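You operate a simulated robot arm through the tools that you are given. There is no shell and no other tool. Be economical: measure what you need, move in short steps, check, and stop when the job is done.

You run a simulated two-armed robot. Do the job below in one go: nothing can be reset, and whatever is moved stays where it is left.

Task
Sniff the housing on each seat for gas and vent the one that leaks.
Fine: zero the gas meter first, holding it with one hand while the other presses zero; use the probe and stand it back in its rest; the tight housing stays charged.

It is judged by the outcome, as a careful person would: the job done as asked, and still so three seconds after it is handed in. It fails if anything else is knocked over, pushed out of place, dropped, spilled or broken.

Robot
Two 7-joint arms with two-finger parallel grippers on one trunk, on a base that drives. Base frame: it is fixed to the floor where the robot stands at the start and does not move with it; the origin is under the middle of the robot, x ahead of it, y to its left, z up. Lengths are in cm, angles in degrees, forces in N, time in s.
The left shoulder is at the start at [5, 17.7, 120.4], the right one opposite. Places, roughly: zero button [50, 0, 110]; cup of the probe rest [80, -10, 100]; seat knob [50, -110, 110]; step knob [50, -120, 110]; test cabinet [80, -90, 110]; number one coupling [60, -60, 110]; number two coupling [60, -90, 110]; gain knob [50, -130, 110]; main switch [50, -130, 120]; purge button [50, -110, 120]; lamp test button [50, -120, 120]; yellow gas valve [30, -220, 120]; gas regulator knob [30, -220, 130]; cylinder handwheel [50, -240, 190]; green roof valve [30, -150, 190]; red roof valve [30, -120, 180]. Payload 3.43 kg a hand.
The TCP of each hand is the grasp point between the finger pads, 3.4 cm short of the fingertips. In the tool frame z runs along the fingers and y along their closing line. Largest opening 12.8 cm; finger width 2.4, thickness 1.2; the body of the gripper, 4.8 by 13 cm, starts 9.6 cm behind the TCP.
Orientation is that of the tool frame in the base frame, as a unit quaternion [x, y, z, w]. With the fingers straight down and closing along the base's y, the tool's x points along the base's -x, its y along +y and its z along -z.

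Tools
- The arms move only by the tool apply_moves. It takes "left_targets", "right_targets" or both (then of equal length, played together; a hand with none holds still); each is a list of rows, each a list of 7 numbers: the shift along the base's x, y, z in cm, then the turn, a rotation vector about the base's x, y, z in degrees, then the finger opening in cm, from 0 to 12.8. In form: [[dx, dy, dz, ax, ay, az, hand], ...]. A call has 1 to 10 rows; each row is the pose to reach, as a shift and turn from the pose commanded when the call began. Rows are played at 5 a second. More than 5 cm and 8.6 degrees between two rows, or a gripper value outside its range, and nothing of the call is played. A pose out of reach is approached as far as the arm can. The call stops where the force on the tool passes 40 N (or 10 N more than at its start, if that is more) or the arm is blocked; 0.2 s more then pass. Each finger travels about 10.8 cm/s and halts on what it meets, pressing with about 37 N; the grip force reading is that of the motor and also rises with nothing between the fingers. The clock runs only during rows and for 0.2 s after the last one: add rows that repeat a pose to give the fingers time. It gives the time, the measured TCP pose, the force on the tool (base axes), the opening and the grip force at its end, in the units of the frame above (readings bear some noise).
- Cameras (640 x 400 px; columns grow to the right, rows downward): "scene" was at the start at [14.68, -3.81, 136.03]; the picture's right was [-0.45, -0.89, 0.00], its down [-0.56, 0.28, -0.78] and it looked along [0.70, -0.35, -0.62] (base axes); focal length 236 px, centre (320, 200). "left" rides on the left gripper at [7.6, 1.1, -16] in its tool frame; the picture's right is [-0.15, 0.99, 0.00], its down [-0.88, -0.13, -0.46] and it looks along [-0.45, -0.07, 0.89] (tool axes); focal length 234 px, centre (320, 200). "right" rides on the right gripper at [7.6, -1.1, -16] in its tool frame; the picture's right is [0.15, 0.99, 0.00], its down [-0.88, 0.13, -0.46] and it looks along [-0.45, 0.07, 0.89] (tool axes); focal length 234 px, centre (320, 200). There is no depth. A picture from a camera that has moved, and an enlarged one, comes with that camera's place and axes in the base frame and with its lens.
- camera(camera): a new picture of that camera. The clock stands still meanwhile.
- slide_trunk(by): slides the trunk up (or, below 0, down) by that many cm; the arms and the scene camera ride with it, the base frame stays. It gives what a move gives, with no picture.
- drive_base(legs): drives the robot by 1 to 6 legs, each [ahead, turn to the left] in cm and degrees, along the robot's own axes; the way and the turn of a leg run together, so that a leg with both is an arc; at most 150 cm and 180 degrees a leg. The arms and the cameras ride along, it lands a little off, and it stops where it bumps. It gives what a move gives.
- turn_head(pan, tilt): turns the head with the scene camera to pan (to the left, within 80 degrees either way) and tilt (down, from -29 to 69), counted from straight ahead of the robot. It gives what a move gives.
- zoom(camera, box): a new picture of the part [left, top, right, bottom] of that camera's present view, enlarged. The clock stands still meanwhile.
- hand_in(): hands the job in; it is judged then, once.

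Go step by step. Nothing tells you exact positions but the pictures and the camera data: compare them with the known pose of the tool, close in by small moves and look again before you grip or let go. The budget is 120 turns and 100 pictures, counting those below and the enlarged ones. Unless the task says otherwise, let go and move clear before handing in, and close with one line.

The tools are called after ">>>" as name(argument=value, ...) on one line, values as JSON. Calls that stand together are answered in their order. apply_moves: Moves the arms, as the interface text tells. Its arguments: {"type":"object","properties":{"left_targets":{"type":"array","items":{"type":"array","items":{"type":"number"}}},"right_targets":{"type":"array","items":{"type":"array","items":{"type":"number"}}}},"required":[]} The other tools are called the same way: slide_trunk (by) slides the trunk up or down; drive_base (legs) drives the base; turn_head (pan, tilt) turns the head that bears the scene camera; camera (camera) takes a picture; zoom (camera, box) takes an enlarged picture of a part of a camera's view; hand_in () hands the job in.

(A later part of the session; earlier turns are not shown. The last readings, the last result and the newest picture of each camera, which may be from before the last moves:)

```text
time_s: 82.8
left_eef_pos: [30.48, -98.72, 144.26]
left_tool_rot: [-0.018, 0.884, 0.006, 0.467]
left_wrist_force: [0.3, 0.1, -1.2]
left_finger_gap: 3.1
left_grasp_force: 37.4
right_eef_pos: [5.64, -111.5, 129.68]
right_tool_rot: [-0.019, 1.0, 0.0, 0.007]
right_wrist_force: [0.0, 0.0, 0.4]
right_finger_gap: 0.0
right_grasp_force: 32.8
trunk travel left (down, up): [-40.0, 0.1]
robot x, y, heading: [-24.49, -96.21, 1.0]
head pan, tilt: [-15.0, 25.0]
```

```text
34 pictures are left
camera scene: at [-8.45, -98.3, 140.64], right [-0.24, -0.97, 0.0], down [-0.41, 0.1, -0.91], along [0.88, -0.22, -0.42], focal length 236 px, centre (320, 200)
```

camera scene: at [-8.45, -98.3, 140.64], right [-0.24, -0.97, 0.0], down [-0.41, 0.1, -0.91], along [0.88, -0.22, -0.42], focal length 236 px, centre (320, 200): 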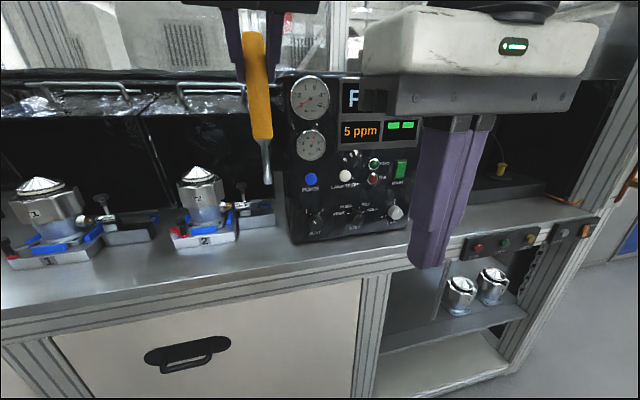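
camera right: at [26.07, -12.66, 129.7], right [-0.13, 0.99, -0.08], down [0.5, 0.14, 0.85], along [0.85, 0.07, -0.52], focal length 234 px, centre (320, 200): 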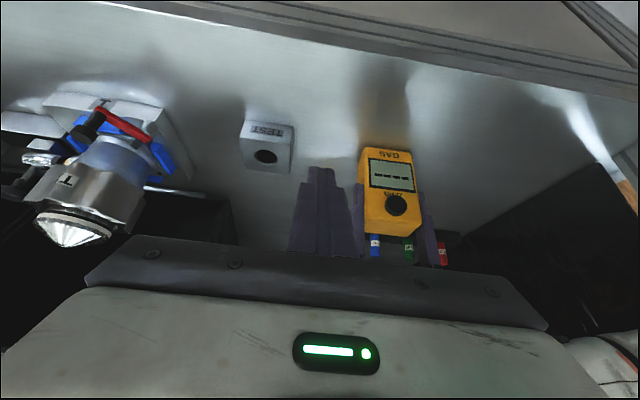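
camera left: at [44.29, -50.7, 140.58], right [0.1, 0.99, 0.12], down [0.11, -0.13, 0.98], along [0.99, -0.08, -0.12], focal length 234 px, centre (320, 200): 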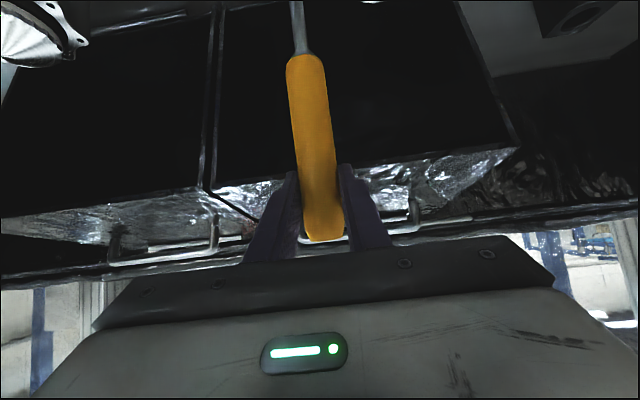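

>>> zoom(camera="scene", box=[285, 135, 425, 245])

```text
3.64 times, centred on (355, 190) of scene
camera zoom: at [-8.45, -98.3, 140.64], right [-0.24, -0.97, 0.0], down [-0.41, 0.1, -0.91], along [0.88, -0.22, -0.42], focal length 856 px, centre (193, 236)
```

zoom: 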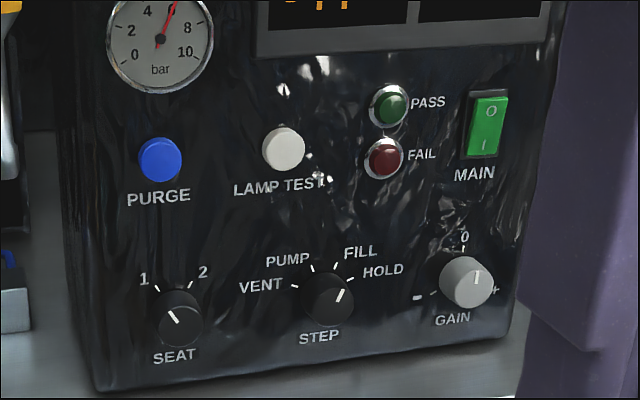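

SEAT is at 1 now; STEP has VENT–PUMP–FILL–HOLD. I zoom tighter to read the step pointer.

>>> zoom(camera="scene", box=[310, 185, 390, 235])

```text
8.00 times, centred on (350, 210) of scene
camera zoom: at [-8.45, -98.3, 140.64], right [-0.24, -0.97, 0.0], down [-0.41, 0.1, -0.91], along [0.88, -0.22, -0.42], focal length 1884 px, centre (80, 120)
```

zoom: 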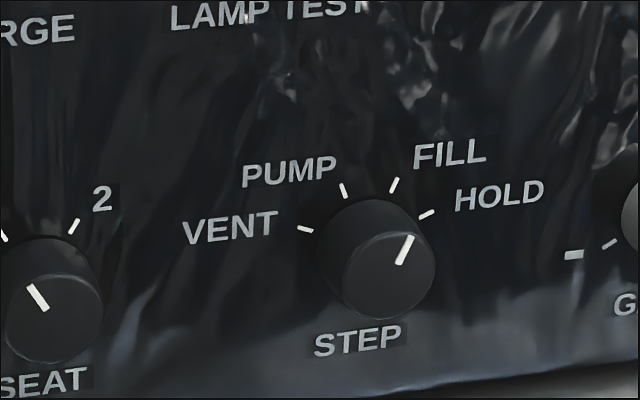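

STEP is at FILL, SEAT at 1. Knobs: SEAT ≈ [46.6, −111, 107], STEP ≈ [46.6, −123, 107]. I pitch the right hand to point straight ahead toward the panel.

>>> apply_moves(right_targets=[[2.7, 0, -1.5, 0, -8.5, 0, 2], [5.4, 0, -3, 0, -17, 0, 4], [8.1, 0, -4.5, 0, -25.5, 0, 5], [10.8, 0, -6, 0, -34, 0, 5], [13.5, 0, -7.5, 0, -42.5, 0, 5], [16.2, 0, -9, 0, -51, 0, 5], [18.9, 0, -10.5, 0, -59.5, 0, 5], [21.6, 0, -12, 0, -68, 0, 5], [24.3, 0, -13.5, 0, -76.5, 0, 5], [27, 0, -15, 0, -85, 0, 5]])

>>> camera(camera="right")

>>> camera(camera="scene")

```text
time_s: 85.0
left_eef_pos: [30.59, -98.85, 144.3]
left_tool_rot: [-0.017, 0.885, 0.006, 0.466]
left_wrist_force: [0.8, 0.4, -1.5]
left_finger_gap: 3.11
left_grasp_force: 36.6
right_eef_pos: [32.78, -111.52, 114.86]
right_tool_rot: [-0.013, 0.733, -0.013, 0.68]
right_wrist_force: [0.6, -0.3, 0.3]
right_finger_gap: 5.03
right_grasp_force: 0.0
trunk travel left (down, up): [-40.0, 0.1]
robot x, y, heading: [-24.36, -96.58, 0.9]
head pan, tilt: [-15.0, 25.0]
```

```text
31 pictures are left
camera right: at [16.14, -112.84, 108.56], right [-0.02, 0.98, -0.18], down [-0.39, 0.16, 0.91], along [0.92, 0.08, 0.38], focal length 234 px, centre (320, 200)
```

right: 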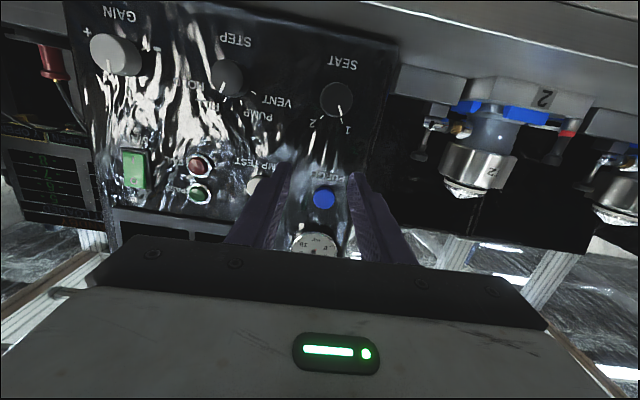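

```text
30 pictures are left
camera scene: at [-8.42, -98.32, 140.64], right [-0.24, -0.97, 0.0], down [-0.41, 0.1, -0.91], along [0.88, -0.22, -0.42], focal length 236 px, centre (320, 200)
```

scene: 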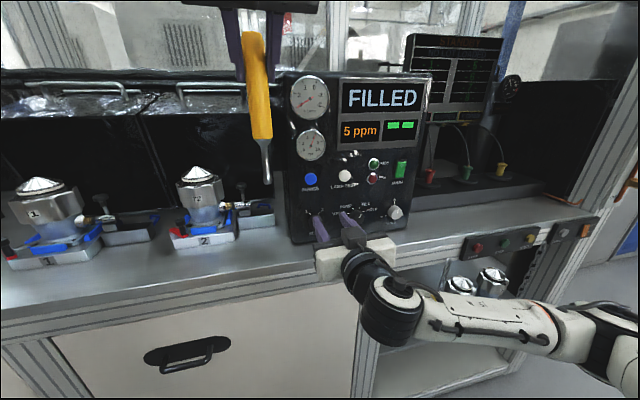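

Both views agree on the knobs (SEAT [46.6, −110.8, 107.4], STEP [46.6, −123.4, 107.5]). I level the tool and stand in front of SEAT with a −30° roll.

>>> apply_moves(right_targets=[[1.5, 0.2, -2.5, 0, -2.5, 0, 6], [3.5, 0.5, -5, 0, -5, 0, 6], [5.2, 0.7, -7.4, 0, -5, 0, 6]])

>>> apply_moves(right_targets=[[0, 0, 0, -8, 0, 0, 6], [0, 0, 0, -16, 0, 0, 6], [0, 0, 0, -24, 0, 0, 6], [0, 0, 0, -32, 0, 0, 6]])

>>> camera(camera="right")

```text
time_s: 85.8
left_eef_pos: [30.55, -98.74, 144.32]
left_tool_rot: [-0.018, 0.884, 0.007, 0.466]
left_wrist_force: [-0.3, -0.4, -2.2]
left_finger_gap: 3.06
left_grasp_force: 36.3
right_eef_pos: [37.89, -110.79, 107.36]
right_tool_rot: [-0.013, 0.703, -0.013, 0.711]
right_wrist_force: [-0.4, -0.7, 0.5]
right_finger_gap: 6.01
right_grasp_force: 0.0
trunk travel left (down, up): [-40.0, 0.1]
robot x, y, heading: [-24.49, -96.19, 0.7]
head pan, tilt: [-15.0, 25.0]
```

```text
time_s: 86.8
left_eef_pos: [30.45, -98.73, 144.36]
left_tool_rot: [-0.017, 0.884, 0.006, 0.467]
left_wrist_force: [-0.4, 0.2, -2.1]
left_finger_gap: 3.07
left_grasp_force: 36.5
right_eef_pos: [37.84, -110.69, 107.47]
right_tool_rot: [-0.208, 0.672, -0.206, 0.68]
right_wrist_force: [-0.9, 0.0, -0.8]
right_finger_gap: 6.01
right_grasp_force: 0.1
trunk travel left (down, up): [-40.0, 0.1]
robot x, y, heading: [-24.49, -96.43, 0.9]
head pan, tilt: [-15.0, 25.0]
```

```text
29 pictures are left
camera right: at [21.91, -116.03, 101.72], right [0.0, 0.74, -0.68], down [-0.47, 0.6, 0.65], along [0.88, 0.32, 0.34], focal length 234 px, centre (320, 200)
```

right: 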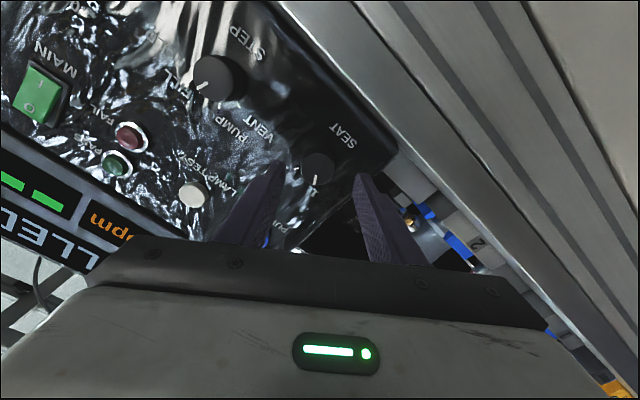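

Knob lies between the fingertips. Advance and close on it.

>>> apply_moves(right_targets=[[2, 0.3, 0.3, 0, 0, 0, 6], [4, 0.3, 0.4, 0, 0, 0, 6], [5.5, 0.3, 0.4, 0, 0, 0, 6], [6.5, 0.3, 0.4, 0, 0, 0, 6], [6.5, 0.3, 0.4, 0, 0, 0, 4], [6.5, 0.3, 0.4, 0, 0, 0, 3], [6.5, 0.3, 0.4, 0, 0, 0, 2], [6.5, 0.3, 0.4, 0, 0, 0, 2]])

>>> camera(camera="right")

```text
time_s: 87.8
left_eef_pos: [29.95, -98.9, 144.48]
left_tool_rot: [-0.017, 0.884, 0.006, 0.468]
left_wrist_force: [0.3, -0.2, -1.5]
left_finger_gap: 3.1
left_grasp_force: 37.0
right_eef_pos: [43.32, -110.47, 107.92]
right_tool_rot: [-0.21, 0.672, -0.205, 0.68]
right_wrist_force: [-30.7, -2.8, 4.5]
right_finger_gap: 4.92
right_grasp_force: 8.3
trunk travel left (down, up): [-40.0, 0.1]
robot x, y, heading: [-24.68, -96.59, 1.0]
head pan, tilt: [-15.0, 25.0]
stopped in row 5 (right hand): the force on the tool passed its limit (the readings are from after the stop); the commanded pose is now the measured one
```

```text
28 pictures are left
camera right: at [27.4, -115.7, 102.09], right [0.0, 0.74, -0.68], down [-0.47, 0.6, 0.65], along [0.89, 0.31, 0.34], focal length 234 px, centre (320, 200)
```

right: 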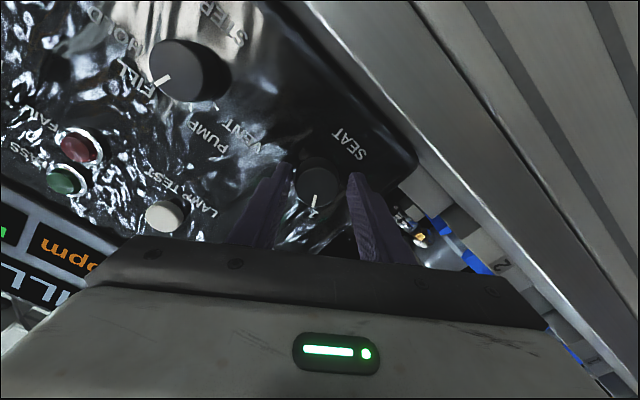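

Tips touched the panel. Back off 0.7 cm and close on the knob.

>>> apply_moves(right_targets=[[-0.5, 0, 0, 0, 0, 0, 5], [-0.7, 0, 0, 0, 0, 0, 4], [-0.7, 0, 0, 0, 0, 0, 3], [-0.7, 0, 0, 0, 0, 0, 2], [-0.7, 0, 0, 0, 0, 0, 1.5], [-0.7, 0, 0, 0, 0, 0, 1.5]])

>>> camera(camera="right")

```text
time_s: 89.2
left_eef_pos: [30.35, -98.99, 144.19]
left_tool_rot: [-0.017, 0.884, 0.007, 0.467]
left_wrist_force: [0.4, 0.1, -1.7]
left_finger_gap: 3.07
left_grasp_force: 36.9
right_eef_pos: [43.38, -110.88, 107.62]
right_tool_rot: [-0.207, 0.674, -0.208, 0.678]
right_wrist_force: [15.1, -14.5, 15.5]
right_finger_gap: 3.7
right_grasp_force: 45.3
trunk travel left (down, up): [-40.0, 0.1]
robot x, y, heading: [-24.26, -96.03, 0.9]
head pan, tilt: [-15.0, 25.0]
```

```text
27 pictures are left
camera right: at [27.32, -115.97, 101.94], right [0.0, 0.74, -0.68], down [-0.46, 0.6, 0.65], along [0.89, 0.31, 0.34], focal length 234 px, centre (320, 200)
```

right: 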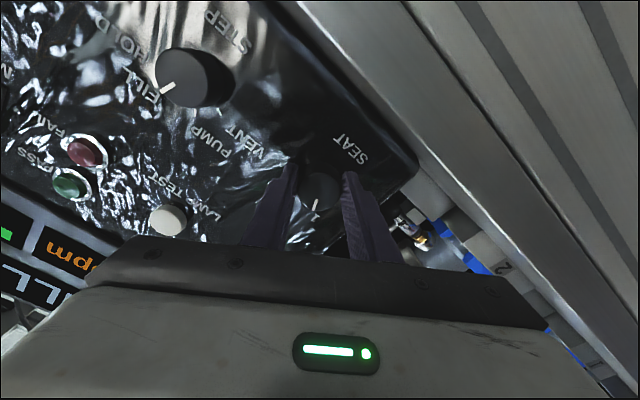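

Gripped. Relax the lateral offset and rotate +60° about x (clockwise) to seat 2.

>>> apply_moves(right_targets=[[0.3, -0.4, -0.3, 0, 0, 0, 1.5], [0.3, -0.4, -0.3, 7.5, 0, 0, 1.5], [0.3, -0.4, -0.3, 15, 0, 0, 1.5], [0.3, -0.4, -0.3, 22.5, 0, 0, 1.5], [0.3, -0.4, -0.3, 30, 0, 0, 1.5], [0.3, -0.4, -0.3, 37.5, 0, 0, 1.5], [0.3, -0.4, -0.3, 45, 0, 0, 1.5], [0.3, -0.4, -0.3, 52.5, 0, 0, 1.5], [0.3, -0.4, -0.3, 60, 0, 0, 1.5], [0.3, -0.4, -0.3, 62, 0, 0, 1.5]])

>>> camera(camera="right")

```text
time_s: 91.4
left_eef_pos: [30.15, -98.58, 144.42]
left_tool_rot: [-0.018, 0.884, 0.005, 0.467]
left_wrist_force: [0.4, -0.2, -3.0]
left_finger_gap: 3.12
left_grasp_force: 36.8
right_eef_pos: [43.22, -110.27, 107.43]
right_tool_rot: [0.167, 0.682, 0.174, 0.69]
right_wrist_force: [-4.3, 10.1, 13.8]
right_finger_gap: 3.75
right_grasp_force: 45.0
trunk travel left (down, up): [-40.0, 0.1]
robot x, y, heading: [-24.69, -96.19, 1.3]
head pan, tilt: [-15.0, 25.0]
```

```text
26 pictures are left
camera right: at [27.33, -107.86, 100.01], right [-0.01, 0.94, 0.33], down [-0.46, -0.3, 0.83], along [0.89, -0.15, 0.44], focal length 234 px, centre (320, 200)
```

right: 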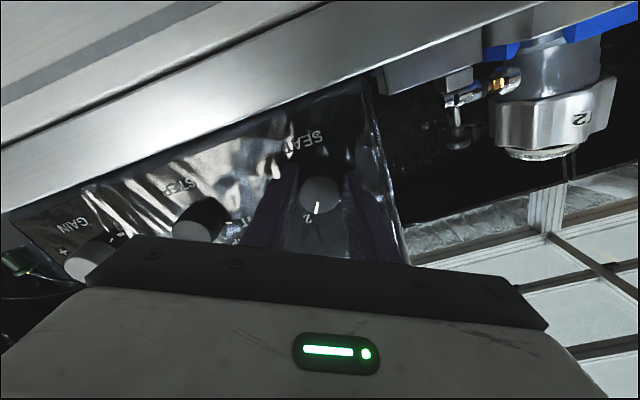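

Pointer is at 2. Release, back out, and shift to the STEP knob with some extra roll.

>>> apply_moves(right_targets=[[0, 0, 0, 0, 0, 0, 4.5], [0, 0, 0, 0, 0, 0, 6], [-2, 0, 0, 0, 0, 0, 6], [-5, 0, 0, 0, 0, 0, 6], [-5.5, -4, 0, 5, 0, 0, 6], [-5.5, -8, 0, 10, 0, 0, 6], [-5.5, -12.2, 0, 15, 0, 0, 6], [-5.5, -12.2, 0, 15, 0, 0, 6]])

>>> camera(camera="right")

>>> zoom(camera="scene", box=[285, 70, 435, 245])

```text
time_s: 93.2
left_eef_pos: [30.36, -98.75, 144.32]
left_tool_rot: [-0.017, 0.885, 0.005, 0.466]
left_wrist_force: [-0.3, -0.1, -1.0]
left_finger_gap: 3.11
left_grasp_force: 36.8
right_eef_pos: [38.04, -122.94, 107.08]
right_tool_rot: [0.257, 0.657, 0.26, 0.66]
right_wrist_force: [-0.1, -0.6, 0.0]
right_finger_gap: 5.99
right_grasp_force: 0.1
trunk travel left (down, up): [-40.0, 0.1]
robot x, y, heading: [-24.21, -96.09, 1.1]
head pan, tilt: [-15.0, 25.0]
```

```text
25 pictures are left
camera right: at [21.93, -118.61, 100.72], right [-0.01, 0.83, 0.56], down [-0.46, -0.5, 0.73], along [0.89, -0.26, 0.38], focal length 234 px, centre (320, 200)
```

right: 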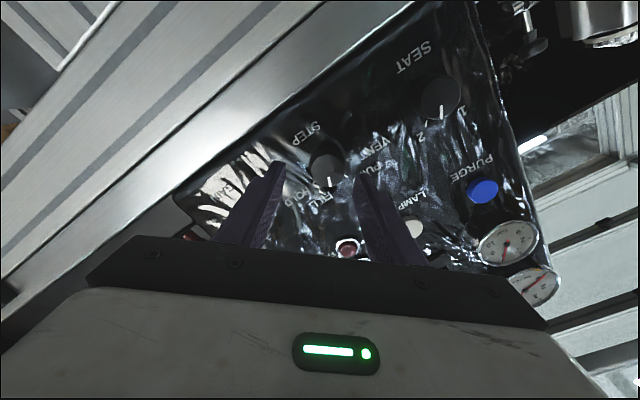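

```text
2.29 times, centred on (360, 158) of scene
camera zoom: at [-8.5, -98.25, 140.65], right [-0.24, -0.97, 0.0], down [-0.41, 0.1, -0.91], along [0.88, -0.22, -0.42], focal length 538 px, centre (229, 297)
```

zoom: 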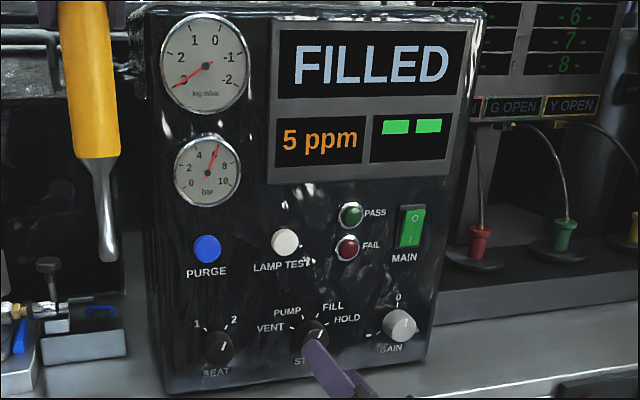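

>>> zoom(camera="scene", box=[310, 185, 390, 235])

```text
8.00 times, centred on (350, 210) of scene
camera zoom: at [-8.5, -98.25, 140.65], right [-0.24, -0.97, 0.0], down [-0.41, 0.1, -0.91], along [0.88, -0.22, -0.42], focal length 1884 px, centre (80, 120)
```

zoom: 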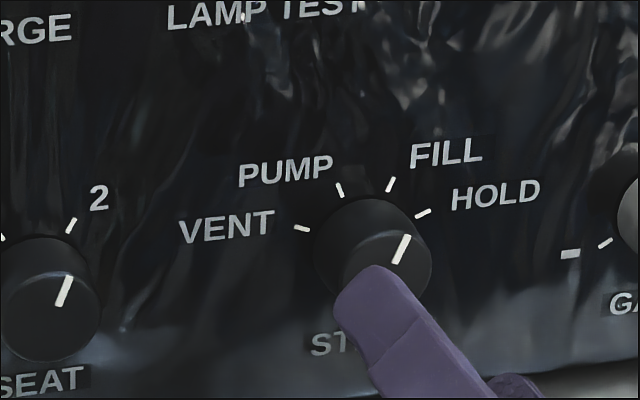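

SEAT at 2 confirmed. Now advance to STEP and grip it.

>>> apply_moves(right_targets=[[2, -0.2, 0.4, 0, 0, 0, 6], [4, -0.2, 0.4, 0, 0, 0, 6], [5, -0.2, 0.4, 0, 0, 0, 6], [5, -0.2, 0.4, 0, 0, 0, 4.5], [5, -0.2, 0.4, 0, 0, 0, 3], [5, -0.2, 0.4, 0, 0, 0, 1.5], [5, -0.2, 0.4, 0, 0, 0, 1.5]])

>>> camera(camera="right")

```text
time_s: 94.8
left_eef_pos: [30.37, -98.36, 144.32]
left_tool_rot: [-0.017, 0.884, 0.004, 0.466]
left_wrist_force: [-0.4, 0.1, -0.8]
left_finger_gap: 3.09
left_grasp_force: 36.9
right_eef_pos: [43.04, -122.68, 107.96]
right_tool_rot: [0.254, 0.654, 0.261, 0.663]
right_wrist_force: [11.1, 15.4, 18.1]
right_finger_gap: 3.72
right_grasp_force: 44.8
trunk travel left (down, up): [-40.0, 0.1]
robot x, y, heading: [-24.15, -96.56, 1.1]
head pan, tilt: [-15.0, 25.0]
```

```text
22 pictures are left
camera right: at [27.0, -118.43, 101.5], right [-0.01, 0.83, 0.56], down [-0.47, -0.5, 0.73], along [0.89, -0.25, 0.39], focal length 234 px, centre (320, 200)
```

right: 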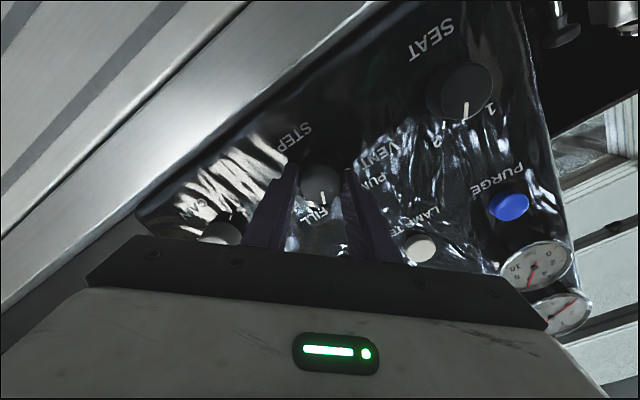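

Gripped. Rotate −82° about x (counter-clockwise) through PUMP to VENT.

>>> apply_moves(right_targets=[[0, 0.3, 0.3, -8.3, 0, 0, 1.5], [0, 0.3, 0.3, -16.6, 0, 0, 1.5], [0, 0.3, 0.3, -24.9, 0, 0, 1.5], [0, 0.3, 0.3, -33.2, 0, 0, 1.5], [0, 0.3, 0.3, -41.5, 0, 0, 1.5], [0, 0.3, 0.3, -49.8, 0, 0, 1.5], [0, 0.3, 0.3, -58.1, 0, 0, 1.5], [0, 0.3, 0.3, -66.4, 0, 0, 1.5], [0, 0.3, 0.3, -74.7, 0, 0, 1.5], [0, 0.3, 0.3, -82, 0, 0, 1.5]])

>>> camera(camera="right")

>>> zoom(camera="scene", box=[285, 70, 435, 245])

```text
time_s: 97.0
left_eef_pos: [30.25, -98.68, 144.38]
left_tool_rot: [-0.018, 0.884, 0.004, 0.466]
left_wrist_force: [-0.7, 0.1, -0.5]
left_finger_gap: 3.1
left_grasp_force: 37.0
right_eef_pos: [42.9, -122.55, 108.06]
right_tool_rot: [-0.241, 0.662, -0.235, 0.67]
right_wrist_force: [7.3, 14.2, 10.7]
right_finger_gap: 3.67
right_grasp_force: 45.0
trunk travel left (down, up): [-40.0, 0.1]
robot x, y, heading: [-24.71, -96.03, 1.0]
head pan, tilt: [-15.0, 25.0]
```

```text
21 pictures are left
camera right: at [26.98, -128.4, 102.84], right [0.0, 0.67, -0.74], down [-0.47, 0.65, 0.59], along [0.88, 0.35, 0.31], focal length 234 px, centre (320, 200)
```

right: 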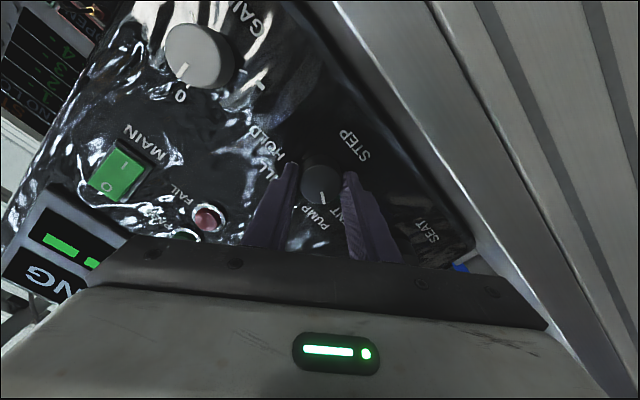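

```text
2.29 times, centred on (360, 158) of scene
camera zoom: at [-8.56, -98.05, 140.65], right [-0.24, -0.97, 0.0], down [-0.41, 0.1, -0.91], along [0.88, -0.22, -0.42], focal length 538 px, centre (229, 297)
```

zoom: 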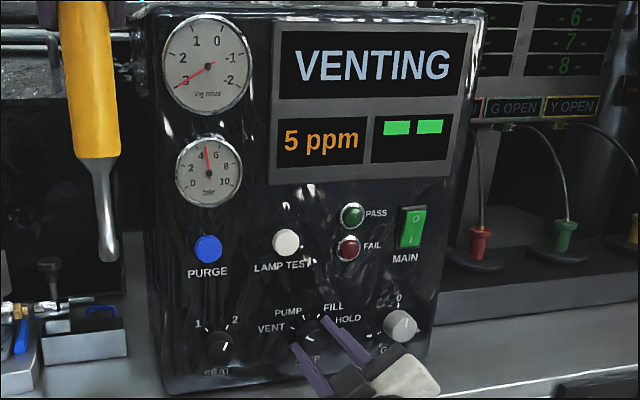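

It reads VENTING and the bar gauge falls. Release, back off, and watch.

>>> apply_moves(right_targets=[[0, 0, 0, 0, 0, 0, 4.5], [0, 0, 0, 0, 0, 0, 6], [-2, 0, 0, 0, 0, 0, 6], [-5, 0, 0, 0, 0, 0, 6], [-9, 0, 0, 0, 0, 0, 6], [-9, 0, 0, 0, 0, 0, 6], [-9, 0, 0, 0, 0, 0, 6], [-9, 0, 0, 0, 0, 0, 6], [-9, 0, 0, 0, 0, 0, 6], [-9, 0, 0, 0, 0, 0, 6]])

>>> apply_moves(right_targets=[[-1.5, 0, 2, 8, 0, 0, 5], [-3, 0, 4, 16, 0, 0, 4], [-4.5, 0, 6, 24, 0, 0, 3], [-6, 0, 8, 32, 0, 0, 2], [-7, 0, 10, 39, 0, 0, 0]])

>>> zoom(camera="scene", box=[285, 70, 435, 245])

```text
time_s: 99.2
left_eef_pos: [30.46, -98.78, 144.37]
left_tool_rot: [-0.017, 0.884, 0.005, 0.466]
left_wrist_force: [-0.2, -0.5, -1.6]
left_finger_gap: 3.11
left_grasp_force: 37.0
right_eef_pos: [34.16, -122.88, 107.74]
right_tool_rot: [-0.238, 0.665, -0.236, 0.667]
right_wrist_force: [0.0, 0.2, -0.1]
right_finger_gap: 5.99
right_grasp_force: 0.0
trunk travel left (down, up): [-40.0, 0.1]
robot x, y, heading: [-24.85, -96.2, 0.9]
head pan, tilt: [-15.0, 25.0]
```

```text
time_s: 100.4
left_eef_pos: [30.51, -98.79, 144.2]
left_tool_rot: [-0.017, 0.884, 0.006, 0.466]
left_wrist_force: [-0.3, 0.3, -1.0]
left_finger_gap: 3.08
left_grasp_force: 37.3
right_eef_pos: [27.04, -122.96, 117.78]
right_tool_rot: [-0.002, 0.706, 0.002, 0.708]
right_wrist_force: [-0.1, 0.4, 1.0]
right_finger_gap: 0.0
right_grasp_force: 32.9
trunk travel left (down, up): [-40.0, 0.1]
robot x, y, heading: [-24.3, -96.28, 1.0]
head pan, tilt: [-15.0, 25.0]
```

```text
2.29 times, centred on (360, 158) of scene
camera zoom: at [-8.52, -98.31, 140.64], right [-0.24, -0.97, 0.0], down [-0.41, 0.1, -0.91], along [0.88, -0.22, -0.42], focal length 538 px, centre (229, 297)
```

zoom: 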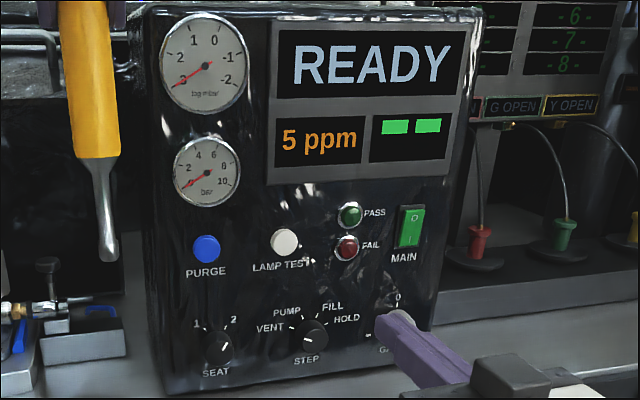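

Gauge at 0 bar, READY: housing 2 is vented with SEAT still on 2 and seat 1 untouched. Stow the right hand and drive back to the probe rest.

>>> apply_moves(right_targets=[[-2.1, 1.1, 1.2, 0, 8.5, 0, 0], [-4.2, 2.2, 2.4, 0, 17, 0, 0], [-6.3, 3.3, 3.6, 0, 25.5, 0, 0], [-8.4, 4.4, 4.8, 0, 34, 0, 0], [-10.5, 5.5, 6, 0, 42.5, 0, 0], [-12.6, 6.6, 7.2, 0, 51, 0, 0], [-14.7, 7.7, 8.4, 0, 59.5, 0, 0], [-16.8, 8.8, 9.6, 0, 68, 0, 0], [-18.9, 9.9, 10.8, 0, 76.5, 0, 0], [-21, 11, 12, 0, 85, 0, 0]])

>>> drive_base(legs=[[0, 89], [96, 0], [0, -90]])

>>> turn_head(pan=0, tilt=28)

>>> camera(camera="scene")

```text
time_s: 102.6
left_eef_pos: [30.42, -98.84, 144.36]
left_tool_rot: [-0.016, 0.884, 0.005, 0.467]
left_wrist_force: [0.4, 1.2, -0.9]
left_finger_gap: 3.06
left_grasp_force: 37.0
right_eef_pos: [24.1, -120.04, 121.84]
right_tool_rot: [-0.003, 0.828, 0.002, 0.56]
right_wrist_force: [-0.1, 0.7, -0.3]
right_finger_gap: 0.01
right_grasp_force: 32.6
right hand out of reach, approached as far as the arm can: row 1, 2, 3, 4, 5, 6, 7, 8, 9, 10
trunk travel left (down, up): [-40.0, 0.1]
robot x, y, heading: [-24.41, -96.14, 1.0]
head pan, tilt: [-15.0, 25.0]
```

```text
time_s: 115.2
left_eef_pos: [30.05, -3.67, 144.34]
left_tool_rot: [-0.006, 0.885, -0.001, 0.466]
left_wrist_force: [0.0, 0.5, -1.0]
left_finger_gap: 3.1
left_grasp_force: 37.1
right_eef_pos: [23.24, -24.83, 121.83]
right_tool_rot: [0.009, 0.828, -0.007, 0.56]
right_wrist_force: [-0.4, 0.1, 0.1]
right_finger_gap: 0.0
right_grasp_force: 33.1
trunk travel left (down, up): [-40.0, 0.1]
robot x, y, heading: [-25.06, 0.15, -0.6]
head pan, tilt: [-15.0, 25.0]
```

```text
time_s: 116.0
left_eef_pos: [29.87, -3.65, 144.27]
left_tool_rot: [-0.006, 0.884, 0.0, 0.467]
left_wrist_force: [-0.1, -0.5, -1.6]
left_finger_gap: 3.07
left_grasp_force: 37.5
right_eef_pos: [23.15, -24.81, 121.91]
right_tool_rot: [0.007, 0.828, -0.005, 0.56]
right_wrist_force: [0.4, 0.8, 0.1]
right_finger_gap: 0.0
right_grasp_force: 32.8
trunk travel left (down, up): [-40.0, 0.1]
robot x, y, heading: [-24.8, 0.45, -0.5]
head pan, tilt: [0.0, 28.0]
```

```text
18 pictures are left
camera scene: at [-8.68, 0.14, 140.17], right [-0.01, -1.0, 0.0], down [-0.47, 0.0, -0.88], along [0.88, -0.01, -0.47], focal length 236 px, centre (320, 200)
```

scene: 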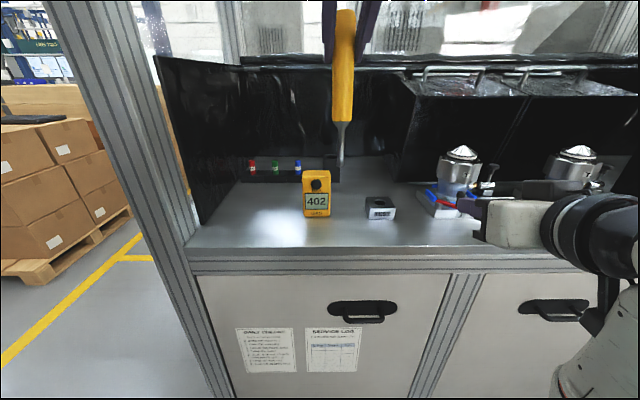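

Meter still shows 402, everything in place. Lift the right hand a bit and drive forward 35.

>>> apply_moves(right_targets=[[0, 0, 3, 0, 0, 0, 0], [0, 0, 6, 0, 0, 0, 0]])

>>> drive_base(legs=[[35, 0.5]])

>>> camera(camera="scene")

```text
time_s: 116.6
left_eef_pos: [30.01, -3.74, 144.31]
left_tool_rot: [-0.006, 0.885, 0.0, 0.466]
left_wrist_force: [-0.4, 0.1, -1.8]
left_finger_gap: 3.08
left_grasp_force: 36.4
right_eef_pos: [23.32, -24.6, 127.96]
right_tool_rot: [0.009, 0.828, -0.006, 0.56]
right_wrist_force: [0.2, -0.3, 0.6]
right_finger_gap: 0.01
right_grasp_force: 33.1
trunk travel left (down, up): [-40.0, 0.1]
robot x, y, heading: [-24.56, 0.54, -0.5]
head pan, tilt: [0.0, 28.0]
```

```text
time_s: 118.9
left_eef_pos: [61.34, -3.63, 144.65]
left_tool_rot: [0.013, 0.878, 0.008, 0.479]
left_wrist_force: [0.3, -0.6, -1.8]
left_finger_gap: 3.08
left_grasp_force: 36.7
right_eef_pos: [56.35, -23.43, 129.01]
right_tool_rot: [0.002, 0.822, -0.007, 0.569]
right_wrist_force: [-0.4, -0.2, -0.4]
right_finger_gap: 0.01
right_grasp_force: 32.5
trunk travel left (down, up): [-40.0, 0.1]
robot x, y, heading: [10.35, 0.17, 0.2]
head pan, tilt: [0.0, 28.0]
```

```text
17 pictures are left
camera scene: at [23.82, 1.18, 140.44], right [0.0, -1.0, 0.01], down [-0.45, -0.01, -0.89], along [0.89, 0.0, -0.45], focal length 236 px, centre (320, 200)
```

scene: 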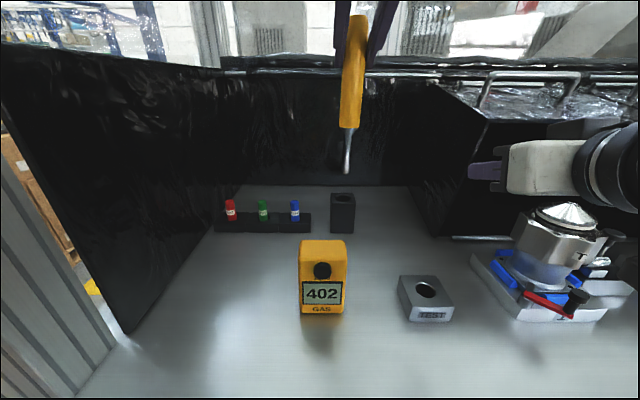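

The robot leans a bit again — probably the right elbow against the bench front. Back off and put the right arm tool-down again.

>>> drive_base(legs=[[-15, 0]])

>>> apply_moves(right_targets=[[0, 0, 0.5, 0, 8.3, 0, 0], [0, 0, 1, 0, 16.6, 0, 0], [0, 0, 1.5, 0, 24.9, 0, 0], [0, 0, 2, 0, 33.2, 0, 0], [-1, 0, 2, 0, 41.5, 0, 0], [-2, 0, 2, 0, 49.8, 0, 0], [-3, 0, 2, 0, 58, 0, 0], [-4, 0, 2, 0, 66, 0, 0]])

>>> turn_head(pan=-40, tilt=35)

>>> camera(camera="scene")

```text
time_s: 120.3
left_eef_pos: [48.62, -4.74, 143.59]
left_tool_rot: [0.016, 0.883, 0.01, 0.47]
left_wrist_force: [0.3, 0.5, -2.4]
left_finger_gap: 3.1
left_grasp_force: 37.6
right_eef_pos: [43.21, -24.39, 127.84]
right_tool_rot: [0.003, 0.829, -0.003, 0.56]
right_wrist_force: [-0.4, 0.5, 0.3]
right_finger_gap: 0.01
right_grasp_force: 33.0
trunk travel left (down, up): [-40.0, 0.1]
robot x, y, heading: [-5.21, 0.21, -0.2]
head pan, tilt: [0.0, 28.0]
```

```text
time_s: 122.1
left_eef_pos: [48.67, -4.75, 143.58]
left_tool_rot: [0.014, 0.883, 0.012, 0.47]
left_wrist_force: [0.3, -1.0, -1.5]
left_finger_gap: 3.09
left_grasp_force: 36.9
right_eef_pos: [39.25, -24.37, 129.9]
right_tool_rot: [0.001, 1.0, -0.004, 0.017]
right_wrist_force: [0.4, 0.4, 0.4]
right_finger_gap: 0.01
right_grasp_force: 33.0
trunk travel left (down, up): [-40.0, 0.1]
robot x, y, heading: [-5.04, 0.26, 0.1]
head pan, tilt: [0.0, 28.0]
```

```text
time_s: 123.1
left_eef_pos: [48.62, -4.77, 143.61]
left_tool_rot: [0.016, 0.883, 0.01, 0.469]
left_wrist_force: [0.9, -0.1, -1.3]
left_finger_gap: 3.09
left_grasp_force: 37.1
right_eef_pos: [39.35, -24.45, 129.84]
right_tool_rot: [0.001, 1.0, -0.005, 0.018]
right_wrist_force: [0.0, 0.1, 0.6]
right_finger_gap: 0.0
right_grasp_force: 33.1
trunk travel left (down, up): [-40.0, 0.1]
robot x, y, heading: [-5.11, 0.32, 0.2]
head pan, tilt: [-40.0, 35.0]
```

```text
16 pictures are left
camera scene: at [8.7, -5.48, 139.07], right [-0.64, -0.77, 0.0], down [-0.44, 0.37, -0.82], along [0.63, -0.52, -0.57], focal length 236 px, centre (320, 200)
```

scene: 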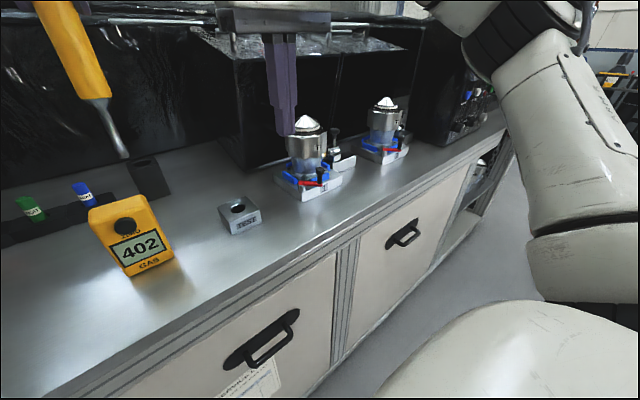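

Right elbow is now high and clear. Drive forward 15 again and check for lean.

>>> drive_base(legs=[[15, 0]])

>>> turn_head(pan=0, tilt=28)

>>> camera(camera="scene")

```text
time_s: 124.5
left_eef_pos: [63.68, -4.77, 143.5]
left_tool_rot: [0.015, 0.883, 0.011, 0.47]
left_wrist_force: [0.7, -0.3, -1.9]
left_finger_gap: 3.09
left_grasp_force: 36.6
right_eef_pos: [54.24, -24.38, 129.87]
right_tool_rot: [0.001, 1.0, -0.004, 0.018]
right_wrist_force: [0.4, -0.1, -0.8]
right_finger_gap: 0.02
right_grasp_force: 32.9
trunk travel left (down, up): [-40.0, 0.1]
robot x, y, heading: [10.07, 0.49, 0.0]
head pan, tilt: [-40.0, 35.0]
```

```text
time_s: 125.6
left_eef_pos: [63.56, -4.55, 143.51]
left_tool_rot: [0.015, 0.883, 0.011, 0.47]
left_wrist_force: [-0.5, 0.9, -1.4]
left_finger_gap: 3.06
left_grasp_force: 37.4
right_eef_pos: [54.24, -24.39, 129.85]
right_tool_rot: [0.001, 1.0, -0.005, 0.018]
right_wrist_force: [-0.1, -0.8, -0.2]
right_finger_gap: 0.0
right_grasp_force: 32.9
trunk travel left (down, up): [-40.0, 0.1]
robot x, y, heading: [9.6, 0.11, 0.1]
head pan, tilt: [0.0, 28.0]
```

```text
15 pictures are left
camera scene: at [25.97, 0.21, 140.16], right [0.0, -1.0, 0.0], down [-0.47, 0.0, -0.88], along [0.88, 0.0, -0.47], focal length 236 px, centre (320, 200)
```

scene: 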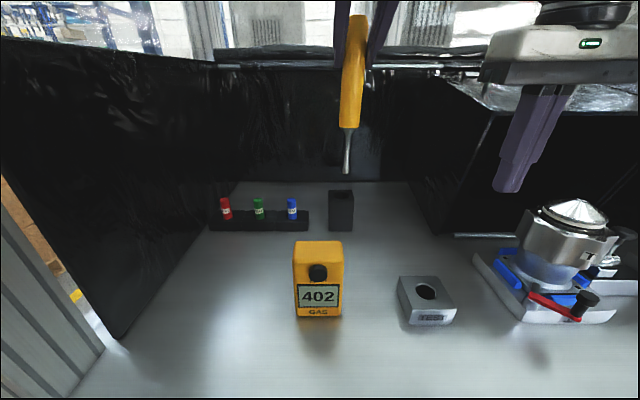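

No lean, all in place. Drive 3 cm closer for reach, then bring the probe above the cup.

>>> drive_base(legs=[[3, 0]])

>>> apply_moves(left_targets=[[3.5, -0.2, -1.5, -0.5, 0, 0.2, 1], [7, -0.3, -3.5, -1, 0, 0.4, 1], [10.5, -0.4, -6, -1.5, 0, 0.6, 1], [14, -0.5, -8, -1.9, 0, 0.9, 1], [16.8, -0.6, -10.5, -1.9, 0, 0.9, 1], [16.8, -0.6, -10.5, -1.9, 0, 0.9, 1]])

>>> zoom(camera="scene", box=[310, 90, 370, 240])

>>> camera(camera="left")

```text
time_s: 126.5
left_eef_pos: [65.77, -4.63, 143.32]
left_tool_rot: [0.016, 0.884, 0.011, 0.468]
left_wrist_force: [-0.3, 0.4, -1.2]
left_finger_gap: 3.09
left_grasp_force: 36.7
right_eef_pos: [56.45, -24.33, 129.83]
right_tool_rot: [0.002, 1.0, -0.004, 0.017]
right_wrist_force: [0.0, 0.5, -0.2]
right_finger_gap: 0.02
right_grasp_force: 32.8
trunk travel left (down, up): [-40.0, 0.1]
robot x, y, heading: [12.18, 0.12, -0.1]
head pan, tilt: [0.0, 28.0]
stopped in leg 1: the robot was blocked; the commanded pose is now the measured one
```

```text
time_s: 127.9
left_eef_pos: [82.64, -5.12, 132.84]
left_tool_rot: [0.0, 0.883, 0.001, 0.47]
left_wrist_force: [0.6, 0.3, -1.0]
left_finger_gap: 3.1
left_grasp_force: 37.2
right_eef_pos: [56.42, -24.27, 129.88]
right_tool_rot: [0.001, 1.0, -0.004, 0.019]
right_wrist_force: [-0.3, -0.1, 0.4]
right_finger_gap: 0.01
right_grasp_force: 32.7
trunk travel left (down, up): [-40.0, 0.1]
robot x, y, heading: [11.97, 0.01, -0.1]
head pan, tilt: [0.0, 28.0]
```

```text
2.67 times, centred on (340, 165) of scene
camera zoom: at [28.13, 0.24, 140.18], right [0.0, -1.0, 0.0], down [-0.47, 0.0, -0.88], along [0.88, 0.0, -0.47], focal length 628 px, centre (267, 293)
```

zoom: 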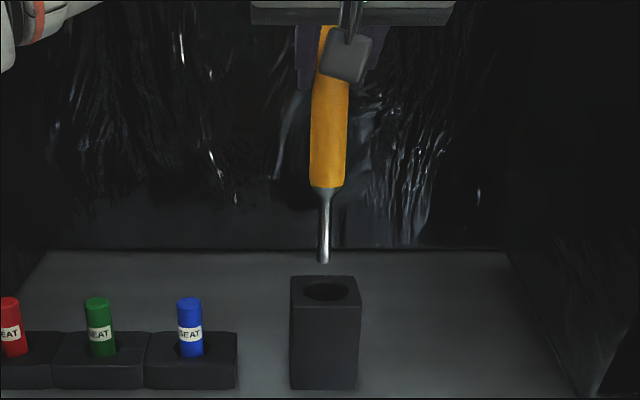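

```text
13 pictures are left
camera left: at [65.2, -4.03, 135.38], right [0.08, 0.99, 0.12], down [0.11, -0.13, 0.98], along [0.99, -0.07, -0.12], focal length 234 px, centre (320, 200)
```

left: 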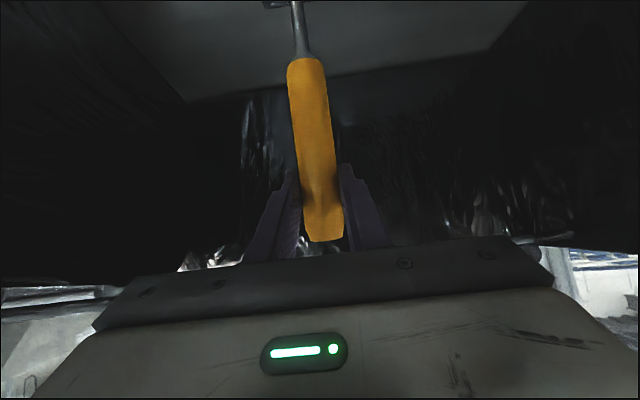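

Cup centre works out at [83.8, −5.55], rim ≈ 111. Align and start lowering.

>>> apply_moves(left_targets=[[0.7, -0.3, 0, 0, 0, 0, 1], [1.3, -0.42, 0, 0, 0, 0, 1], [1.3, -0.42, -2, 0, 0, 0, 1], [1.3, -0.42, -4, 0, 0, 0, 1], [1.3, -0.42, -5, 0, 0, 0, 1]])

>>> zoom(camera="scene", box=[310, 90, 370, 240])

>>> zoom(camera="left", box=[230, 0, 380, 90])

```text
time_s: 129.1
left_eef_pos: [83.98, -5.72, 127.79]
left_tool_rot: [0.001, 0.883, 0.001, 0.469]
left_wrist_force: [-0.2, 0.0, -1.4]
left_finger_gap: 3.1
left_grasp_force: 36.8
right_eef_pos: [56.47, -24.34, 129.82]
right_tool_rot: [0.001, 1.0, -0.004, 0.017]
right_wrist_force: [-0.6, 0.3, 0.7]
right_finger_gap: 0.0
right_grasp_force: 33.0
trunk travel left (down, up): [-40.0, 0.1]
robot x, y, heading: [12.02, -0.33, 0.3]
head pan, tilt: [0.0, 28.0]
```

```text
2.67 times, centred on (340, 165) of scene
camera zoom: at [28.2, 0.22, 140.16], right [0.0, -1.0, 0.0], down [-0.47, 0.0, -0.88], along [0.88, 0.0, -0.47], focal length 628 px, centre (267, 293)
```

zoom: 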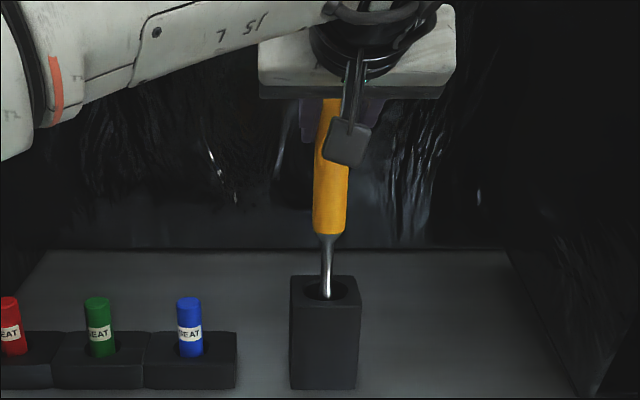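

```text
4.27 times, centred on (305, 45) of left
camera zoom: at [66.57, -4.57, 130.36], right [0.08, 0.99, 0.12], down [0.12, -0.13, 0.98], along [0.99, -0.07, -0.13], focal length 999 px, centre (384, 861)
```

zoom: 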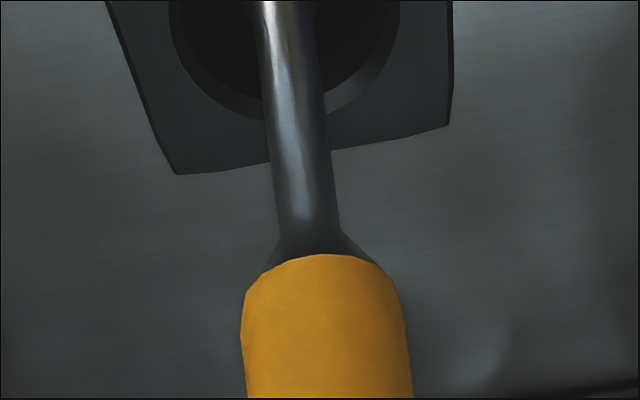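

The tip enters the mouth centred. Continue down to the original height.

>>> apply_moves(left_targets=[[0, 0.05, -2, 0, 0, 0, 1], [0, 0.1, -4, 0, 0, 0, 1], [0, 0.1, -6, 0, 0, 0, 1], [0, 0.1, -7.5, 0, 0, 0, 1], [0, 0.1, -8.5, 0, 0, 0, 1], [0, 0.1, -9.2, 0, 0, 0, 1]])

>>> zoom(camera="scene", box=[310, 90, 370, 240])

```text
time_s: 130.5
left_eef_pos: [83.96, -5.57, 118.69]
left_tool_rot: [0.001, 0.883, 0.001, 0.469]
left_wrist_force: [0.2, 0.5, -1.9]
left_finger_gap: 3.12
left_grasp_force: 36.9
right_eef_pos: [56.43, -24.24, 129.82]
right_tool_rot: [0.0, 1.0, -0.004, 0.017]
right_wrist_force: [1.0, 0.3, -0.1]
right_finger_gap: 0.0
right_grasp_force: 33.8
trunk travel left (down, up): [-40.0, 0.1]
robot x, y, heading: [12.25, -0.18, 0.2]
head pan, tilt: [0.0, 28.0]
```

```text
2.67 times, centred on (340, 165) of scene
camera zoom: at [28.2, 0.23, 140.16], right [0.0, -1.0, 0.0], down [-0.47, 0.0, -0.88], along [0.88, 0.0, -0.47], focal length 628 px, centre (267, 293)
```

zoom: 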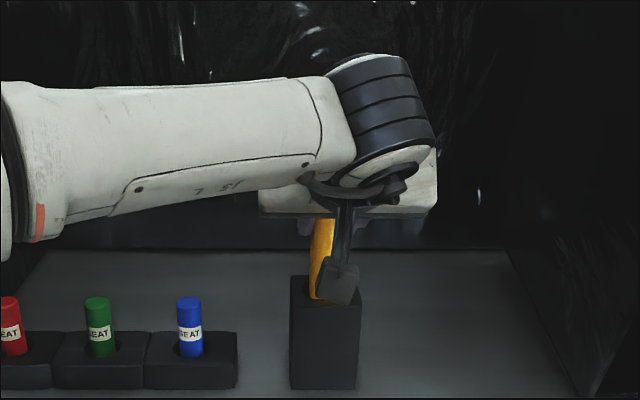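

Still free of load; lower another 0.5, then release and back out.

>>> apply_moves(left_targets=[[0, 0, -0.3, 0, 0, 0, 1], [0, 0, -0.5, 0, 0, 0, 1], [0, 0, -0.5, 0, 0, 0, 3.4], [0, 0, -0.5, 0, 0, 0, 5], [0, 0, -0.5, 0, 0, 0, 8], [0, 0, -0.5, 0, 0, 0, 11], [0, 0, -0.5, 0, 0, 0, 12.8], [0, 0, -0.5, 0, 0, 0, 12.8]])

>>> camera(camera="left")

```text
time_s: 132.3
left_eef_pos: [83.93, -5.73, 118.15]
left_tool_rot: [0.001, 0.883, 0.001, 0.469]
left_wrist_force: [0.3, -0.6, -0.7]
left_finger_gap: 12.78
left_grasp_force: 0.1
right_eef_pos: [56.46, -24.29, 129.78]
right_tool_rot: [0.001, 1.0, -0.005, 0.018]
right_wrist_force: [-0.6, 0.7, 0.2]
right_finger_gap: 0.0
right_grasp_force: 32.5
trunk travel left (down, up): [-40.0, 0.1]
robot x, y, heading: [12.03, -0.11, -0.1]
head pan, tilt: [0.0, 28.0]
```

```text
9 pictures are left
camera left: at [66.54, -4.48, 120.73], right [0.08, 0.99, 0.12], down [0.12, -0.13, 0.98], along [0.99, -0.07, -0.13], focal length 234 px, centre (320, 200)
```

left: 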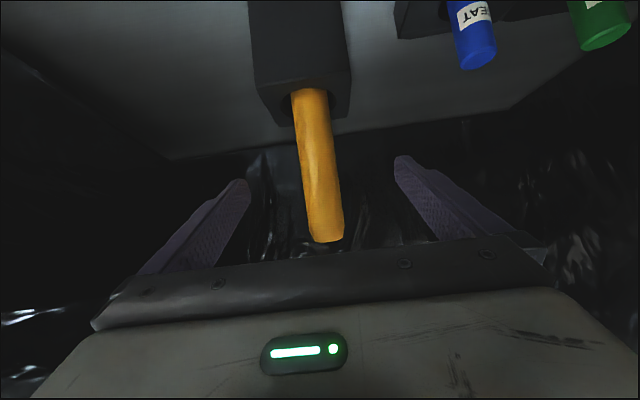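

The probe stands in its rest. Withdraw the left hand backward and up, then reverse the base.

>>> apply_moves(left_targets=[[-3, 0, 0.5, 0, 0, 0, 12.8], [-6, 0, 1.5, 0, 0, 0, 12.8], [-9, 0, 4, 0, 0, 0, 12.8], [-12, 0.5, 8, 0, 0, 0, 12.8], [-14, 1, 12, 0, 0, 0, 12.8], [-17, 1, 16, 0, 0, 0, 12.8], [-18, 1, 20, 0, 0, 0, 12.8]])

>>> drive_base(legs=[[-30, 0]])

>>> turn_head(pan=-18, tilt=28)

>>> camera(camera="scene")

```text
refused: row 4 steps farther than a row can; nothing moved
```

```text
time_s: 134.4
left_eef_pos: [53.62, -5.73, 118.23]
left_tool_rot: [0.001, 0.883, 0.001, 0.469]
left_wrist_force: [0.6, 0.6, 0.5]
left_finger_gap: 12.78
left_grasp_force: 0.1
right_eef_pos: [26.12, -24.42, 129.85]
right_tool_rot: [0.002, 1.0, -0.005, 0.019]
right_wrist_force: [0.3, -0.5, 0.0]
right_finger_gap: 0.0
right_grasp_force: 32.8
trunk travel left (down, up): [-40.0, 0.1]
robot x, y, heading: [-18.36, 0.29, -0.1]
head pan, tilt: [0.0, 28.0]
```

```text
time_s: 135.2
left_eef_pos: [53.76, -5.72, 118.16]
left_tool_rot: [0.002, 0.884, 0.0, 0.468]
left_wrist_force: [0.0, -0.1, 0.0]
left_finger_gap: 12.79
left_grasp_force: 0.1
right_eef_pos: [26.14, -24.35, 129.69]
right_tool_rot: [0.002, 1.0, -0.004, 0.018]
right_wrist_force: [0.3, 0.1, -0.6]
right_finger_gap: 0.0
right_grasp_force: 33.7
trunk travel left (down, up): [-40.0, 0.1]
robot x, y, heading: [-17.88, -0.07, -0.2]
head pan, tilt: [-18.0, 28.0]
```

```text
8 pictures are left
camera scene: at [-2.51, -2.66, 140.17], right [-0.31, -0.95, 0.0], down [-0.45, 0.14, -0.88], along [0.84, -0.27, -0.47], focal length 236 px, centre (320, 200)
```

scene: 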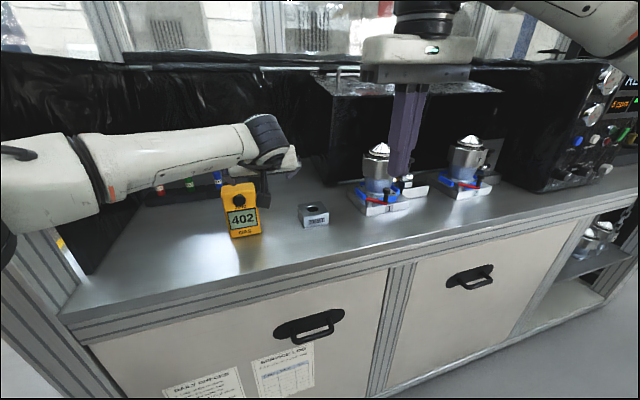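

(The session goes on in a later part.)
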